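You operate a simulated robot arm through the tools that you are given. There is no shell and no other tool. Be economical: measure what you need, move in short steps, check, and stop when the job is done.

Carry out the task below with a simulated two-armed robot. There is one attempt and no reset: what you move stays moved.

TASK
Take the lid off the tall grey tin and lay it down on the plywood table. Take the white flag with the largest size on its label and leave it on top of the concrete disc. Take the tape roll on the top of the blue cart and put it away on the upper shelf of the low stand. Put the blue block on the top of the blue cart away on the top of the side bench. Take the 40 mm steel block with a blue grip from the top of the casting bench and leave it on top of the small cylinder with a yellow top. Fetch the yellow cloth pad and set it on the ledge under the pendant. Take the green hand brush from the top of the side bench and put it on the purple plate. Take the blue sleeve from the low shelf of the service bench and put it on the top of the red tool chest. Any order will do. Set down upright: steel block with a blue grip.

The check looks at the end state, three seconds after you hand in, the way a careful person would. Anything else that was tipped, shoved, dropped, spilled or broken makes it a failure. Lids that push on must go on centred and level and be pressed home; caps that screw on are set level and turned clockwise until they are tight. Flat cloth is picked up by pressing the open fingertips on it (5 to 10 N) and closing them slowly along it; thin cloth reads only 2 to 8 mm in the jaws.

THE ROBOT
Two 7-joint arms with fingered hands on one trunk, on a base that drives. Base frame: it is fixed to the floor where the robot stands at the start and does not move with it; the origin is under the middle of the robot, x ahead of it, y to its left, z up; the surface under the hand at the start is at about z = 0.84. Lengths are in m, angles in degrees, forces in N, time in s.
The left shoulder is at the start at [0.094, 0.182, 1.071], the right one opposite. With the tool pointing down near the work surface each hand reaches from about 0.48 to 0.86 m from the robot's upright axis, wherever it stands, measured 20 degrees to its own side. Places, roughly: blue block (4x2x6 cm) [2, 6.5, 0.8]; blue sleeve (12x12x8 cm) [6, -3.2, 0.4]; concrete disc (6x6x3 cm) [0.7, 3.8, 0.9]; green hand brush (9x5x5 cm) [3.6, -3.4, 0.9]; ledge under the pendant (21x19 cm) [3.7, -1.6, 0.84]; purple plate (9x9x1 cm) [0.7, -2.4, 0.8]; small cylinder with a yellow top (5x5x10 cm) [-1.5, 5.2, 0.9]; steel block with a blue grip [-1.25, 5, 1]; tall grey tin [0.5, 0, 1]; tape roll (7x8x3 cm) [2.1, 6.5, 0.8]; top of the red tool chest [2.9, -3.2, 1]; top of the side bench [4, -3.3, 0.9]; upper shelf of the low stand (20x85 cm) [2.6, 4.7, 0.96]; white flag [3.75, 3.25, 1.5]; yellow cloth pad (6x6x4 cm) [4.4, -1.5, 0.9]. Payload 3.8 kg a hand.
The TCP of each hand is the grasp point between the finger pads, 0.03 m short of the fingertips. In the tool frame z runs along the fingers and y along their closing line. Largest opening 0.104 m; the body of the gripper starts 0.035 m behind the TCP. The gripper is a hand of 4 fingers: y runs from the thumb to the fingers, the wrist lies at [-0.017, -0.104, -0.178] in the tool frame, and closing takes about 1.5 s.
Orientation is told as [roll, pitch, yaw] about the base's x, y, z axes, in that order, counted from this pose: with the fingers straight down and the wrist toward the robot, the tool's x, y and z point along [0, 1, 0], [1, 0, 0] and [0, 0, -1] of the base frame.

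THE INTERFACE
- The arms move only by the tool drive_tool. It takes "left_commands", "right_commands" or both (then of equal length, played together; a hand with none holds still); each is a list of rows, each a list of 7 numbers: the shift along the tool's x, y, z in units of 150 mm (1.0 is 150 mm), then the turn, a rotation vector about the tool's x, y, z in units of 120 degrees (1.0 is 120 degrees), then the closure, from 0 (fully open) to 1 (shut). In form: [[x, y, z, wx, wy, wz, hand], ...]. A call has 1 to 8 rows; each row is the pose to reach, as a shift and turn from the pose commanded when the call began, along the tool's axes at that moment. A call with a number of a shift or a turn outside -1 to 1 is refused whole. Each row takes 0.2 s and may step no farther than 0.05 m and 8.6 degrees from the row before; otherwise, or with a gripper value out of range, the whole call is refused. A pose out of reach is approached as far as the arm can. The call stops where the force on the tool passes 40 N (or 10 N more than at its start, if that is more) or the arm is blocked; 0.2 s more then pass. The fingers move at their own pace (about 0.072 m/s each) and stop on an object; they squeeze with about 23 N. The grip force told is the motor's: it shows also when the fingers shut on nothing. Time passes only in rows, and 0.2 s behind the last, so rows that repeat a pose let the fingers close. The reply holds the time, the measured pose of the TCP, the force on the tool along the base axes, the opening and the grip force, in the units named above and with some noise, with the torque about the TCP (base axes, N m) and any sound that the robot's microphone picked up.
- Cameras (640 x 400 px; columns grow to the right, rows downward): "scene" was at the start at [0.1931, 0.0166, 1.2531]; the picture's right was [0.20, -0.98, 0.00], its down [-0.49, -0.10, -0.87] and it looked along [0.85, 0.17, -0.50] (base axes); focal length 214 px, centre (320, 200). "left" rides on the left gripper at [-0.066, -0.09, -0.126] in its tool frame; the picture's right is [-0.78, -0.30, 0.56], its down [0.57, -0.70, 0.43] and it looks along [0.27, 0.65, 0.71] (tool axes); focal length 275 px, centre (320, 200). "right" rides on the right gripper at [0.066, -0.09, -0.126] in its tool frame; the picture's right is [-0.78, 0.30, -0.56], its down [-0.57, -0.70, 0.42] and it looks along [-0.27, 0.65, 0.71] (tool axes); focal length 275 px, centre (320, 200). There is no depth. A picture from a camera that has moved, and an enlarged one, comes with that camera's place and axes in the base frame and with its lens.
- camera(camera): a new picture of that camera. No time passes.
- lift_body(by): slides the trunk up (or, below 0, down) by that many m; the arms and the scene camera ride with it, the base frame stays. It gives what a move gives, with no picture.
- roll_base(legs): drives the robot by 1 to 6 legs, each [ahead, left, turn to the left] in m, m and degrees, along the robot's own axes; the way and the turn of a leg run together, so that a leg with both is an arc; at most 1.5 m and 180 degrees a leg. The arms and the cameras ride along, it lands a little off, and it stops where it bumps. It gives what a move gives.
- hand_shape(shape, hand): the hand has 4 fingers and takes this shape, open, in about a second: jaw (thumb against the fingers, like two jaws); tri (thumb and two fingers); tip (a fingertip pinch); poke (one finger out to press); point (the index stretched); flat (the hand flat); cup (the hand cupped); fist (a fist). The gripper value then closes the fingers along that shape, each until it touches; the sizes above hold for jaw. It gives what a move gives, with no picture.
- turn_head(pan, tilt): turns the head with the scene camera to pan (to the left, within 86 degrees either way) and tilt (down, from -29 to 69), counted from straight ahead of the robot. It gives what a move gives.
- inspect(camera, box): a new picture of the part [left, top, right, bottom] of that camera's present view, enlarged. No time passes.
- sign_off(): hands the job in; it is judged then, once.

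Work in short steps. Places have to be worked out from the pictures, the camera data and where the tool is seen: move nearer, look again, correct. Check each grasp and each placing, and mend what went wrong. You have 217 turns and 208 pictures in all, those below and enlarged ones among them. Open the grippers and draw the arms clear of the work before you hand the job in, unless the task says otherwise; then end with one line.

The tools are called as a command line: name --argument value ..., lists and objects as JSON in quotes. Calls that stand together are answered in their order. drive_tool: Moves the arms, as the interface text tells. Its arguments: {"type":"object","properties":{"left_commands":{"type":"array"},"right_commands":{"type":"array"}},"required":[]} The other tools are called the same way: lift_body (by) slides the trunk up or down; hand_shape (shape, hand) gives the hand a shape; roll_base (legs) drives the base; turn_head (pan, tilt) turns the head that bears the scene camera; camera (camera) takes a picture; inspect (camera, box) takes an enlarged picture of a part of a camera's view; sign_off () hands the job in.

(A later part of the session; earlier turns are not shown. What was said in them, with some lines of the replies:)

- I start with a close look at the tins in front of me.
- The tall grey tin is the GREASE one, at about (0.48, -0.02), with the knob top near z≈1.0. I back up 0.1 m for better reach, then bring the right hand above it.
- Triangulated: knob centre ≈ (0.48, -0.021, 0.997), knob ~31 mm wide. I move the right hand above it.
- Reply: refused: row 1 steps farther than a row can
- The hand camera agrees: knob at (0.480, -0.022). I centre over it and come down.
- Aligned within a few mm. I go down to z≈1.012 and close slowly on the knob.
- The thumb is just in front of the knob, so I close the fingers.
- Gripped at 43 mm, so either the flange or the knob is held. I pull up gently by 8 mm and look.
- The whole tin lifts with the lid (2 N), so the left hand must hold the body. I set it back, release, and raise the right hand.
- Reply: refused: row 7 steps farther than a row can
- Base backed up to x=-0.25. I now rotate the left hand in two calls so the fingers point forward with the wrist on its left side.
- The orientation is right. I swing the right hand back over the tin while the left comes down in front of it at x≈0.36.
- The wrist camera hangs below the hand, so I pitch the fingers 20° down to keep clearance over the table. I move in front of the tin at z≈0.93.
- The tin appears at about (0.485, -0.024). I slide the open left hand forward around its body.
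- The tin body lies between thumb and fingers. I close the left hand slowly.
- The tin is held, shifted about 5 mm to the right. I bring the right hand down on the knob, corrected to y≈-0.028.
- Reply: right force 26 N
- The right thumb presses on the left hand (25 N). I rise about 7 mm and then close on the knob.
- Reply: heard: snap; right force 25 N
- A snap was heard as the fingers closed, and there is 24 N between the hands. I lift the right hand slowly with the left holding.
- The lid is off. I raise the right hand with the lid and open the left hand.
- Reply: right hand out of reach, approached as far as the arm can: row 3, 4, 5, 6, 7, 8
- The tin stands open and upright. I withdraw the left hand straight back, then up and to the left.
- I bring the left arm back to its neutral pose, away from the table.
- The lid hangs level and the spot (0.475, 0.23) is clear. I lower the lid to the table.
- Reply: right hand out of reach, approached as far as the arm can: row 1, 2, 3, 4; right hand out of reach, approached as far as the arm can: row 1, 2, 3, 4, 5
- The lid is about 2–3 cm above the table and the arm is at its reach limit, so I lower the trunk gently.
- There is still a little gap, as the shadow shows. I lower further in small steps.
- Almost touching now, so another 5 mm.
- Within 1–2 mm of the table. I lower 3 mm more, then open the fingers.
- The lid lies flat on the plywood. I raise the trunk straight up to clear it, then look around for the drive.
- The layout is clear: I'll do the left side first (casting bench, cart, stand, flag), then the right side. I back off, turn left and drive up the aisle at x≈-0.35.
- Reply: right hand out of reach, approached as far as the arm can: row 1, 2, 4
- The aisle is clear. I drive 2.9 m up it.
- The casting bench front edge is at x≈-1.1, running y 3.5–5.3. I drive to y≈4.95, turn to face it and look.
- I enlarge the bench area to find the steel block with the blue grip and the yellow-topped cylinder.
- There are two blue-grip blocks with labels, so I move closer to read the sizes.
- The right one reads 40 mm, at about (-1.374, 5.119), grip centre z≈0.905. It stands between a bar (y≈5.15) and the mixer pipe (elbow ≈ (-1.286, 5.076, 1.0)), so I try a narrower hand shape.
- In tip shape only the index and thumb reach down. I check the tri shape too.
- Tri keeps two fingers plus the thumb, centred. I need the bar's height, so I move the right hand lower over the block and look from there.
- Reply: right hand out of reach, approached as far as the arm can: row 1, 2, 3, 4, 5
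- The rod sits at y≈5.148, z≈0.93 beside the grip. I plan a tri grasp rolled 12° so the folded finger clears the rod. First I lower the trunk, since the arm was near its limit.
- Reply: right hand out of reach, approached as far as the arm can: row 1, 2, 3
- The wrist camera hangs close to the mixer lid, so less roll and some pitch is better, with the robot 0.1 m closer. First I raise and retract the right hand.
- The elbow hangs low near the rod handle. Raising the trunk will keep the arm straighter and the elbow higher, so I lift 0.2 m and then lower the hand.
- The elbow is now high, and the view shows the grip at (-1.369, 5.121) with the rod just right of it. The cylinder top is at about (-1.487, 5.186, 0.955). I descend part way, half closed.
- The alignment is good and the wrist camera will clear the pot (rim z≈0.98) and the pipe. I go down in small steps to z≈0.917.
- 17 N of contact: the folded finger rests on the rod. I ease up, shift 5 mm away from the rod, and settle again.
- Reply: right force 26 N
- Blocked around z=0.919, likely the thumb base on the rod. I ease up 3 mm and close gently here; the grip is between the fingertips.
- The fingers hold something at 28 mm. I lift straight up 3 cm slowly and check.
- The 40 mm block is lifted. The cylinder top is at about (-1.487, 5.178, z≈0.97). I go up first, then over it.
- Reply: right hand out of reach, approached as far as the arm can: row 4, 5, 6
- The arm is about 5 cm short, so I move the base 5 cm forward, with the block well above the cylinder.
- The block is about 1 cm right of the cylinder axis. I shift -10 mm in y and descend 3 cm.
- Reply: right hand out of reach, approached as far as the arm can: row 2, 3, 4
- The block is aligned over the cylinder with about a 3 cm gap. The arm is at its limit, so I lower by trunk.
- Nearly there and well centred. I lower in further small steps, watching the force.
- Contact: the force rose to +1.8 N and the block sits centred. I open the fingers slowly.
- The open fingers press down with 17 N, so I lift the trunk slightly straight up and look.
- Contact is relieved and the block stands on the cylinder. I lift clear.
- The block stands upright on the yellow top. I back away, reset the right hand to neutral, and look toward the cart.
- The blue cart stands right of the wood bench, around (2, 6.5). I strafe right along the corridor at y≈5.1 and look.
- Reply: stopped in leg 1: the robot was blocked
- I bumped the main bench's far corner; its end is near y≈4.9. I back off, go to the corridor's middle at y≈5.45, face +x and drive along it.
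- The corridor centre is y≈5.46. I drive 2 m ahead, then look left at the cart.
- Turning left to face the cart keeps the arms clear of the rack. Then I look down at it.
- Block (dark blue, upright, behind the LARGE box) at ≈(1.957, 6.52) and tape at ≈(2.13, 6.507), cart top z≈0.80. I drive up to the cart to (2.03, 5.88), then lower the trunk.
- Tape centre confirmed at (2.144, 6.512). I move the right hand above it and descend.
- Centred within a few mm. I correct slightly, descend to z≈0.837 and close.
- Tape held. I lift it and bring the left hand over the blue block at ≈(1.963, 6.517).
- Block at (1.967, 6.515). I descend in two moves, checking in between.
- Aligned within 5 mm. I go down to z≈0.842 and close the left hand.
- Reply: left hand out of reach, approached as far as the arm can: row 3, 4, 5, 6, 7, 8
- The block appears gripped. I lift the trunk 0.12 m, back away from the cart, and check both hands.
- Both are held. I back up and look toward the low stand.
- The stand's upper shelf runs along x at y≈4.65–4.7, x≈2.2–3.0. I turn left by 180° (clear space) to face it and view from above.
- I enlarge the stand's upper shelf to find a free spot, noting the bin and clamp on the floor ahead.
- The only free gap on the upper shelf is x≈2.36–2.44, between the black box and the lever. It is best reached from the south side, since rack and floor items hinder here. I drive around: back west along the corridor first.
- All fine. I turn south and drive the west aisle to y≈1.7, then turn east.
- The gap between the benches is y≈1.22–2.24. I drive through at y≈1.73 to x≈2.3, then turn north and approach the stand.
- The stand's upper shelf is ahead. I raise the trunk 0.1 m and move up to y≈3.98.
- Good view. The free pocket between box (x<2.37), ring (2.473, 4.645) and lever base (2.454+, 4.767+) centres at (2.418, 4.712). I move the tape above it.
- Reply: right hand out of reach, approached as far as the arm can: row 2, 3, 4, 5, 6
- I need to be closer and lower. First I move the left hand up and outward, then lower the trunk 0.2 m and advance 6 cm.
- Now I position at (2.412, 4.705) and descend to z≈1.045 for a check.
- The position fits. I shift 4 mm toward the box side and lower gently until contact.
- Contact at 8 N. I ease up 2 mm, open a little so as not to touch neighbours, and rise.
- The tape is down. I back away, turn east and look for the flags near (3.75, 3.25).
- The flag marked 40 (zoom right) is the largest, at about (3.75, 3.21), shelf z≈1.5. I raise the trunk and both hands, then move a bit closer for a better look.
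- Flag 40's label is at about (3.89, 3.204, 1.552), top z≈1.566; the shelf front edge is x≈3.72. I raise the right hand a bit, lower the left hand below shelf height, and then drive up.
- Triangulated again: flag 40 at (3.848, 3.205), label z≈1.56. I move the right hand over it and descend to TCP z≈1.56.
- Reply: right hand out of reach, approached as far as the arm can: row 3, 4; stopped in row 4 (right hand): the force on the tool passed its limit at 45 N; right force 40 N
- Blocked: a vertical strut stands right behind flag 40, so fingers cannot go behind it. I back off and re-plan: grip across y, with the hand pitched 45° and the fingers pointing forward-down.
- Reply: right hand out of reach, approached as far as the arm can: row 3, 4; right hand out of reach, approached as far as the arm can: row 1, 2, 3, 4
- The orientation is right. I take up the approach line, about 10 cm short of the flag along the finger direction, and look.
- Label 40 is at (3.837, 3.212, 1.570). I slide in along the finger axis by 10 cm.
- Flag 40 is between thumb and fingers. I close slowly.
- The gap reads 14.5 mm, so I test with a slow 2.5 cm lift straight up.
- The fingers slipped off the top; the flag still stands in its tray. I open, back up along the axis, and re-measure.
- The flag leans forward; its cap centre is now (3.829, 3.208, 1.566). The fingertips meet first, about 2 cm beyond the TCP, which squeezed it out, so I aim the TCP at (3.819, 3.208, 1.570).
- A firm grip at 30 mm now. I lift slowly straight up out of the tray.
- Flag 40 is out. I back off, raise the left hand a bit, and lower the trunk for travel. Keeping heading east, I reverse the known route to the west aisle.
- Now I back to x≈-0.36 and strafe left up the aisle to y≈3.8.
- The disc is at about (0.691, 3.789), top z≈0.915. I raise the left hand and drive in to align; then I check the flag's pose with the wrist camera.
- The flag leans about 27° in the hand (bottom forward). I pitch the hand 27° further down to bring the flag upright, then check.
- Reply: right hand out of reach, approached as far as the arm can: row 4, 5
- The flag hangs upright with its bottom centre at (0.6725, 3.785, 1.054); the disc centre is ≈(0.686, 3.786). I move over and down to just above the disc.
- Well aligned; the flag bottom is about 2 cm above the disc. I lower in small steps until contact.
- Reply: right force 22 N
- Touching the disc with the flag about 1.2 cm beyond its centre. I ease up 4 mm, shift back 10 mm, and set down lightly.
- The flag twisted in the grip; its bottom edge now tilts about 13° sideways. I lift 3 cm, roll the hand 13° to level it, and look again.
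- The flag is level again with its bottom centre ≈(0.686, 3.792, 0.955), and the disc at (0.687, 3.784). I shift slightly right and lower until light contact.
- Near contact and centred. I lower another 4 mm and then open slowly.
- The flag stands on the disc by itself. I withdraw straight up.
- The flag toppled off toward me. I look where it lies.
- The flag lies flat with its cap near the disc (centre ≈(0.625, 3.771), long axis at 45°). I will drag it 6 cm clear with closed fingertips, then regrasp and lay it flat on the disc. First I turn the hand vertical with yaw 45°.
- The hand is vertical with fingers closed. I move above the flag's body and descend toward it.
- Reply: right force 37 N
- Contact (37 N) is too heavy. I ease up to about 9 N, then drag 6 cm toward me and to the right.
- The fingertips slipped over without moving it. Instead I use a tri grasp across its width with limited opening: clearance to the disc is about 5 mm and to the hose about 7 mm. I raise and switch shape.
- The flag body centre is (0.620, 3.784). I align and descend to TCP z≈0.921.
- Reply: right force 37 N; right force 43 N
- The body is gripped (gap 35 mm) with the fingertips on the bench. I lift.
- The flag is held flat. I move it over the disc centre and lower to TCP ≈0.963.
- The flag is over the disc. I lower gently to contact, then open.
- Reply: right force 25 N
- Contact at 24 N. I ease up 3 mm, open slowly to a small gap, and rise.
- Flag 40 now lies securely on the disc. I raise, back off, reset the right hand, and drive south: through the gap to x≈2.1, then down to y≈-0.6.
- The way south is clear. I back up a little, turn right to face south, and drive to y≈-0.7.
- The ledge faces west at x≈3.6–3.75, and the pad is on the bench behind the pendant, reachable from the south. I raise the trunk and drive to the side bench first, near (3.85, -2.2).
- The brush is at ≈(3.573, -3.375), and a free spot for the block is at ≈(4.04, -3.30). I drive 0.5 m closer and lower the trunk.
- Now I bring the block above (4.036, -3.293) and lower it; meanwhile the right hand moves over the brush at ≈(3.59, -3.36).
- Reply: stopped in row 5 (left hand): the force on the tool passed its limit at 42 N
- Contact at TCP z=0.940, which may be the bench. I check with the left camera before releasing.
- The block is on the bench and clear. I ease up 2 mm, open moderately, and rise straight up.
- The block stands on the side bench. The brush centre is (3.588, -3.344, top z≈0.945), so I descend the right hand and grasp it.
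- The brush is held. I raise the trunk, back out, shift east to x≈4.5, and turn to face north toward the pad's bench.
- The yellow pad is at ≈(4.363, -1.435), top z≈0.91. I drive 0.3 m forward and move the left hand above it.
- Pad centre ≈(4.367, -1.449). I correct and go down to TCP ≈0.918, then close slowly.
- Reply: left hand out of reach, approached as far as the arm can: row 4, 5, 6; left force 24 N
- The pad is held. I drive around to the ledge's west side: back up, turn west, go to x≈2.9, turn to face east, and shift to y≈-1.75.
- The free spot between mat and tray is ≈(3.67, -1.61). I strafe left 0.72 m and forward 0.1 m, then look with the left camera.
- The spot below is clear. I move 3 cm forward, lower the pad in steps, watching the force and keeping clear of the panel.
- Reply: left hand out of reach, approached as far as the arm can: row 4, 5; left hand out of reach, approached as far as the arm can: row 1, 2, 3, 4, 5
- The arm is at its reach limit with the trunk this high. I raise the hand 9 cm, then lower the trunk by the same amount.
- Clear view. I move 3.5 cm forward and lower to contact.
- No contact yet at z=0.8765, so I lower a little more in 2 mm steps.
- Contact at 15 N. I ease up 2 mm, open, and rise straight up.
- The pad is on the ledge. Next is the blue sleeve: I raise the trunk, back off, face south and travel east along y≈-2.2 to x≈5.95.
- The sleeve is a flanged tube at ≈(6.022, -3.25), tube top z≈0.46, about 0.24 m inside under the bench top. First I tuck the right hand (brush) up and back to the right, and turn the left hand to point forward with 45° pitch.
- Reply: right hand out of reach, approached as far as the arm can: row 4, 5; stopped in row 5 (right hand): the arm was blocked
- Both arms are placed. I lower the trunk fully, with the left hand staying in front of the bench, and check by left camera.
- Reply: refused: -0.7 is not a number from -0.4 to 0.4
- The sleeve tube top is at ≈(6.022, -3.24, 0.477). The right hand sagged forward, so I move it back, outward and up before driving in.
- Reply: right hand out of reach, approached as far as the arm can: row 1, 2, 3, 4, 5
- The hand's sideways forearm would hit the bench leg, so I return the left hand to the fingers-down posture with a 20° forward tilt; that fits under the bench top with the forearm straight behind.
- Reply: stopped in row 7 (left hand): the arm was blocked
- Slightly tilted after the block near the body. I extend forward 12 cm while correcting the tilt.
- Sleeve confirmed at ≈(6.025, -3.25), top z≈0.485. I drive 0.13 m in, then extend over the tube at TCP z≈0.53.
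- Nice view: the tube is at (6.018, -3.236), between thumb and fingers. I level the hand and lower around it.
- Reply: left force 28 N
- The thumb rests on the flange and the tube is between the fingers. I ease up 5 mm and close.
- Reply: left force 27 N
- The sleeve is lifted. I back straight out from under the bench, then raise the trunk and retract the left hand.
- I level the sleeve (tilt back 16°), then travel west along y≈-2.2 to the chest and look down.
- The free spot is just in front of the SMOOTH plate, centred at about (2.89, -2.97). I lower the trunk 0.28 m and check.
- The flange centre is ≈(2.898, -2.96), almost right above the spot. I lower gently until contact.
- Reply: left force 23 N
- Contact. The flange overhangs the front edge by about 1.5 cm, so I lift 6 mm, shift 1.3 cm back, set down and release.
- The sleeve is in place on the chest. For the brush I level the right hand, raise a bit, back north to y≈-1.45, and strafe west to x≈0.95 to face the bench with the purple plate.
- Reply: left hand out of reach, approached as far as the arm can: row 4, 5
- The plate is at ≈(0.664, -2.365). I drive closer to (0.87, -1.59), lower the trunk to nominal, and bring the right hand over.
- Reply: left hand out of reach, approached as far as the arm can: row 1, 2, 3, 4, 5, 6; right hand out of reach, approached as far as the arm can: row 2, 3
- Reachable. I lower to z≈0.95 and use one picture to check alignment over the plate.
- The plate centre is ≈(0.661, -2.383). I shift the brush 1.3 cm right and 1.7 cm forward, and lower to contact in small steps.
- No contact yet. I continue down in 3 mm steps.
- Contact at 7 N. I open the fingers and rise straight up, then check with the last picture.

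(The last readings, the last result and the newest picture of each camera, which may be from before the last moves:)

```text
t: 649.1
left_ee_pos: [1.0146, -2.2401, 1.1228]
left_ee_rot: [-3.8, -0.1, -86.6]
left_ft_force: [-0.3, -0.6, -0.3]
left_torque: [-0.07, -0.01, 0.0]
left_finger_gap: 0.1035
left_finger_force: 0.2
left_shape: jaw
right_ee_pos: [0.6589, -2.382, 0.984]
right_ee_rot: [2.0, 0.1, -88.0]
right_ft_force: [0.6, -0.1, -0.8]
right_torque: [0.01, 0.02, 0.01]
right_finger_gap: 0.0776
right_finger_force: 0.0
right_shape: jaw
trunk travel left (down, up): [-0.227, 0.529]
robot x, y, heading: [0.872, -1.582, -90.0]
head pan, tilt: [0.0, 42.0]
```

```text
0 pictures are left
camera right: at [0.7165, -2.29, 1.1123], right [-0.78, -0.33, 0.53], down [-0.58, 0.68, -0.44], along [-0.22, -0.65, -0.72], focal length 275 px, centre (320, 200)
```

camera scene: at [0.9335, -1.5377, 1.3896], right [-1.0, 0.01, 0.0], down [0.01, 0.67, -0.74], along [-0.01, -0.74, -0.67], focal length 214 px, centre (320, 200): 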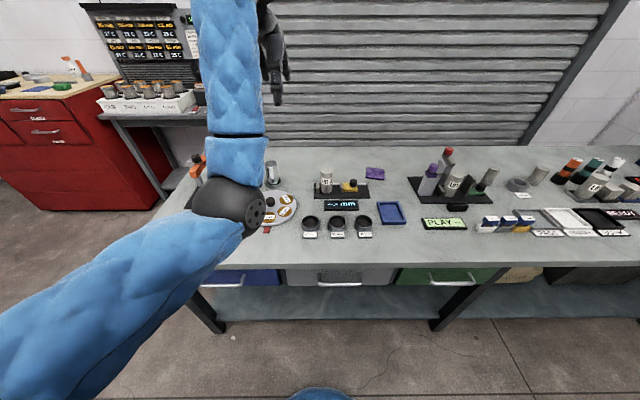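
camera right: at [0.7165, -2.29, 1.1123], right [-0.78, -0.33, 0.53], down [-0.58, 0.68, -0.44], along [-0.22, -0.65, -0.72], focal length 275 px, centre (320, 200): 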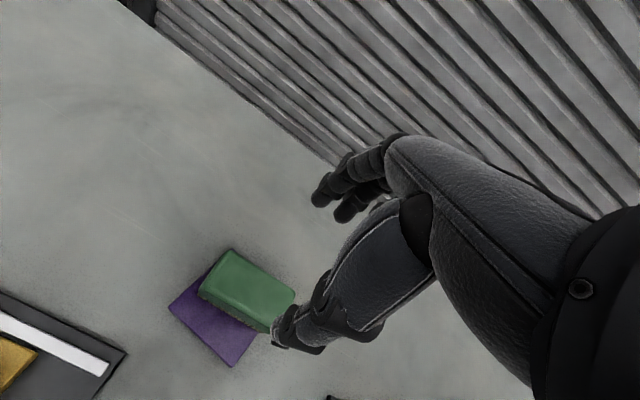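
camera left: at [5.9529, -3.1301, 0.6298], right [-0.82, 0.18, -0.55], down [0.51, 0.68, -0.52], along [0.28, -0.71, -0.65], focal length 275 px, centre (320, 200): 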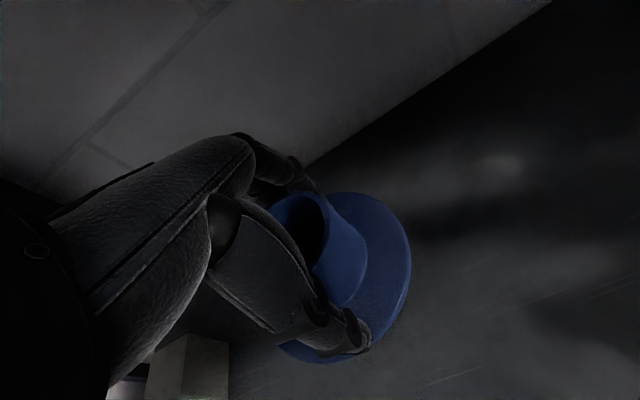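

The brush sits centred on the purple plate (plate centre ≈(0.662, -2.379)). I raise the trunk, open the grippers, back slightly away, and hand in.

lift_body --by 0.25

drive_tool --right_commands '[[0, 0, 0, 0, 0, 0, 0], [0, 0, 0, 0, 0, 0, 0]]' --left_commands '[[0, 0, 0, 0, 0, 0, 0], [0, 0, 0, 0, 0, 0, 0]]'

roll_base --legs '[[-0.15, 0, 0]]'

sign_off

```text
t: 651.7
left_ee_pos: [1.0156, -2.2407, 1.373]
left_ee_rot: [-3.9, 0.0, -86.8]
left_ft_force: [0.8, -0.4, -0.1]
left_torque: [0.03, -0.01, -0.01]
left_finger_gap: 0.1036
left_finger_force: 0.1
left_shape: jaw
right_ee_pos: [0.6589, -2.3374, 1.3322]
right_ee_rot: [1.8, -7.4, -88.0]
right_ft_force: [0.8, 0.1, 0.0]
right_torque: [0.0, 0.03, 0.0]
right_finger_gap: 0.0777
right_finger_force: 0.0
right_shape: jaw
trunk travel left (down, up): [-0.477, 0.279]
robot x, y, heading: [0.8666, -1.5815, -90.0]
head pan, tilt: [0.0, 42.0]
```

```text
t: 652.3
left_ee_pos: [1.0172, -2.2419, 1.3721]
left_ee_rot: [-3.9, 0.1, -86.6]
left_ft_force: [-0.2, 0.1, -0.8]
left_torque: [-0.02, -0.02, 0.0]
left_finger_gap: 0.1037
left_finger_force: 0.1
left_shape: jaw
right_ee_pos: [0.6591, -2.3383, 1.332]
right_ee_rot: [1.8, -7.4, -88.0]
right_ft_force: [0.2, -0.4, 0.1]
right_torque: [-0.01, 0.01, -0.01]
right_finger_gap: 0.1037
right_finger_force: 0.0
right_shape: jaw
trunk travel left (down, up): [-0.477, 0.279]
robot x, y, heading: [0.8709, -1.583, -90.0]
head pan, tilt: [0.0, 42.0]
```

```text
t: 653.6
left_ee_pos: [1.0158, -2.0904, 1.3724]
left_ee_rot: [-3.9, -0.1, -86.7]
left_ft_force: [-0.1, 0.6, -0.1]
left_torque: [-0.03, 0.03, 0.02]
left_finger_gap: 0.1037
left_finger_force: 0.1
left_shape: jaw
right_ee_pos: [0.659, -2.1885, 1.3331]
right_ee_rot: [1.8, -7.4, -87.8]
right_ft_force: [0.4, -0.3, 0.7]
right_torque: [0.0, -0.02, 0.0]
right_finger_gap: 0.1037
right_finger_force: 0.1
right_shape: jaw
trunk travel left (down, up): [-0.477, 0.279]
robot x, y, heading: [0.8717, -1.4333, -90.1]
head pan, tilt: [0.0, 42.0]
```

```text
The job is handed in.
```

All eight items are placed and the job is handed in; along the way the base bumped the main bench's far corner once, the grease tin shifted about 5 mm, and flag 40 fell off the disc once before I laid it flat on top.
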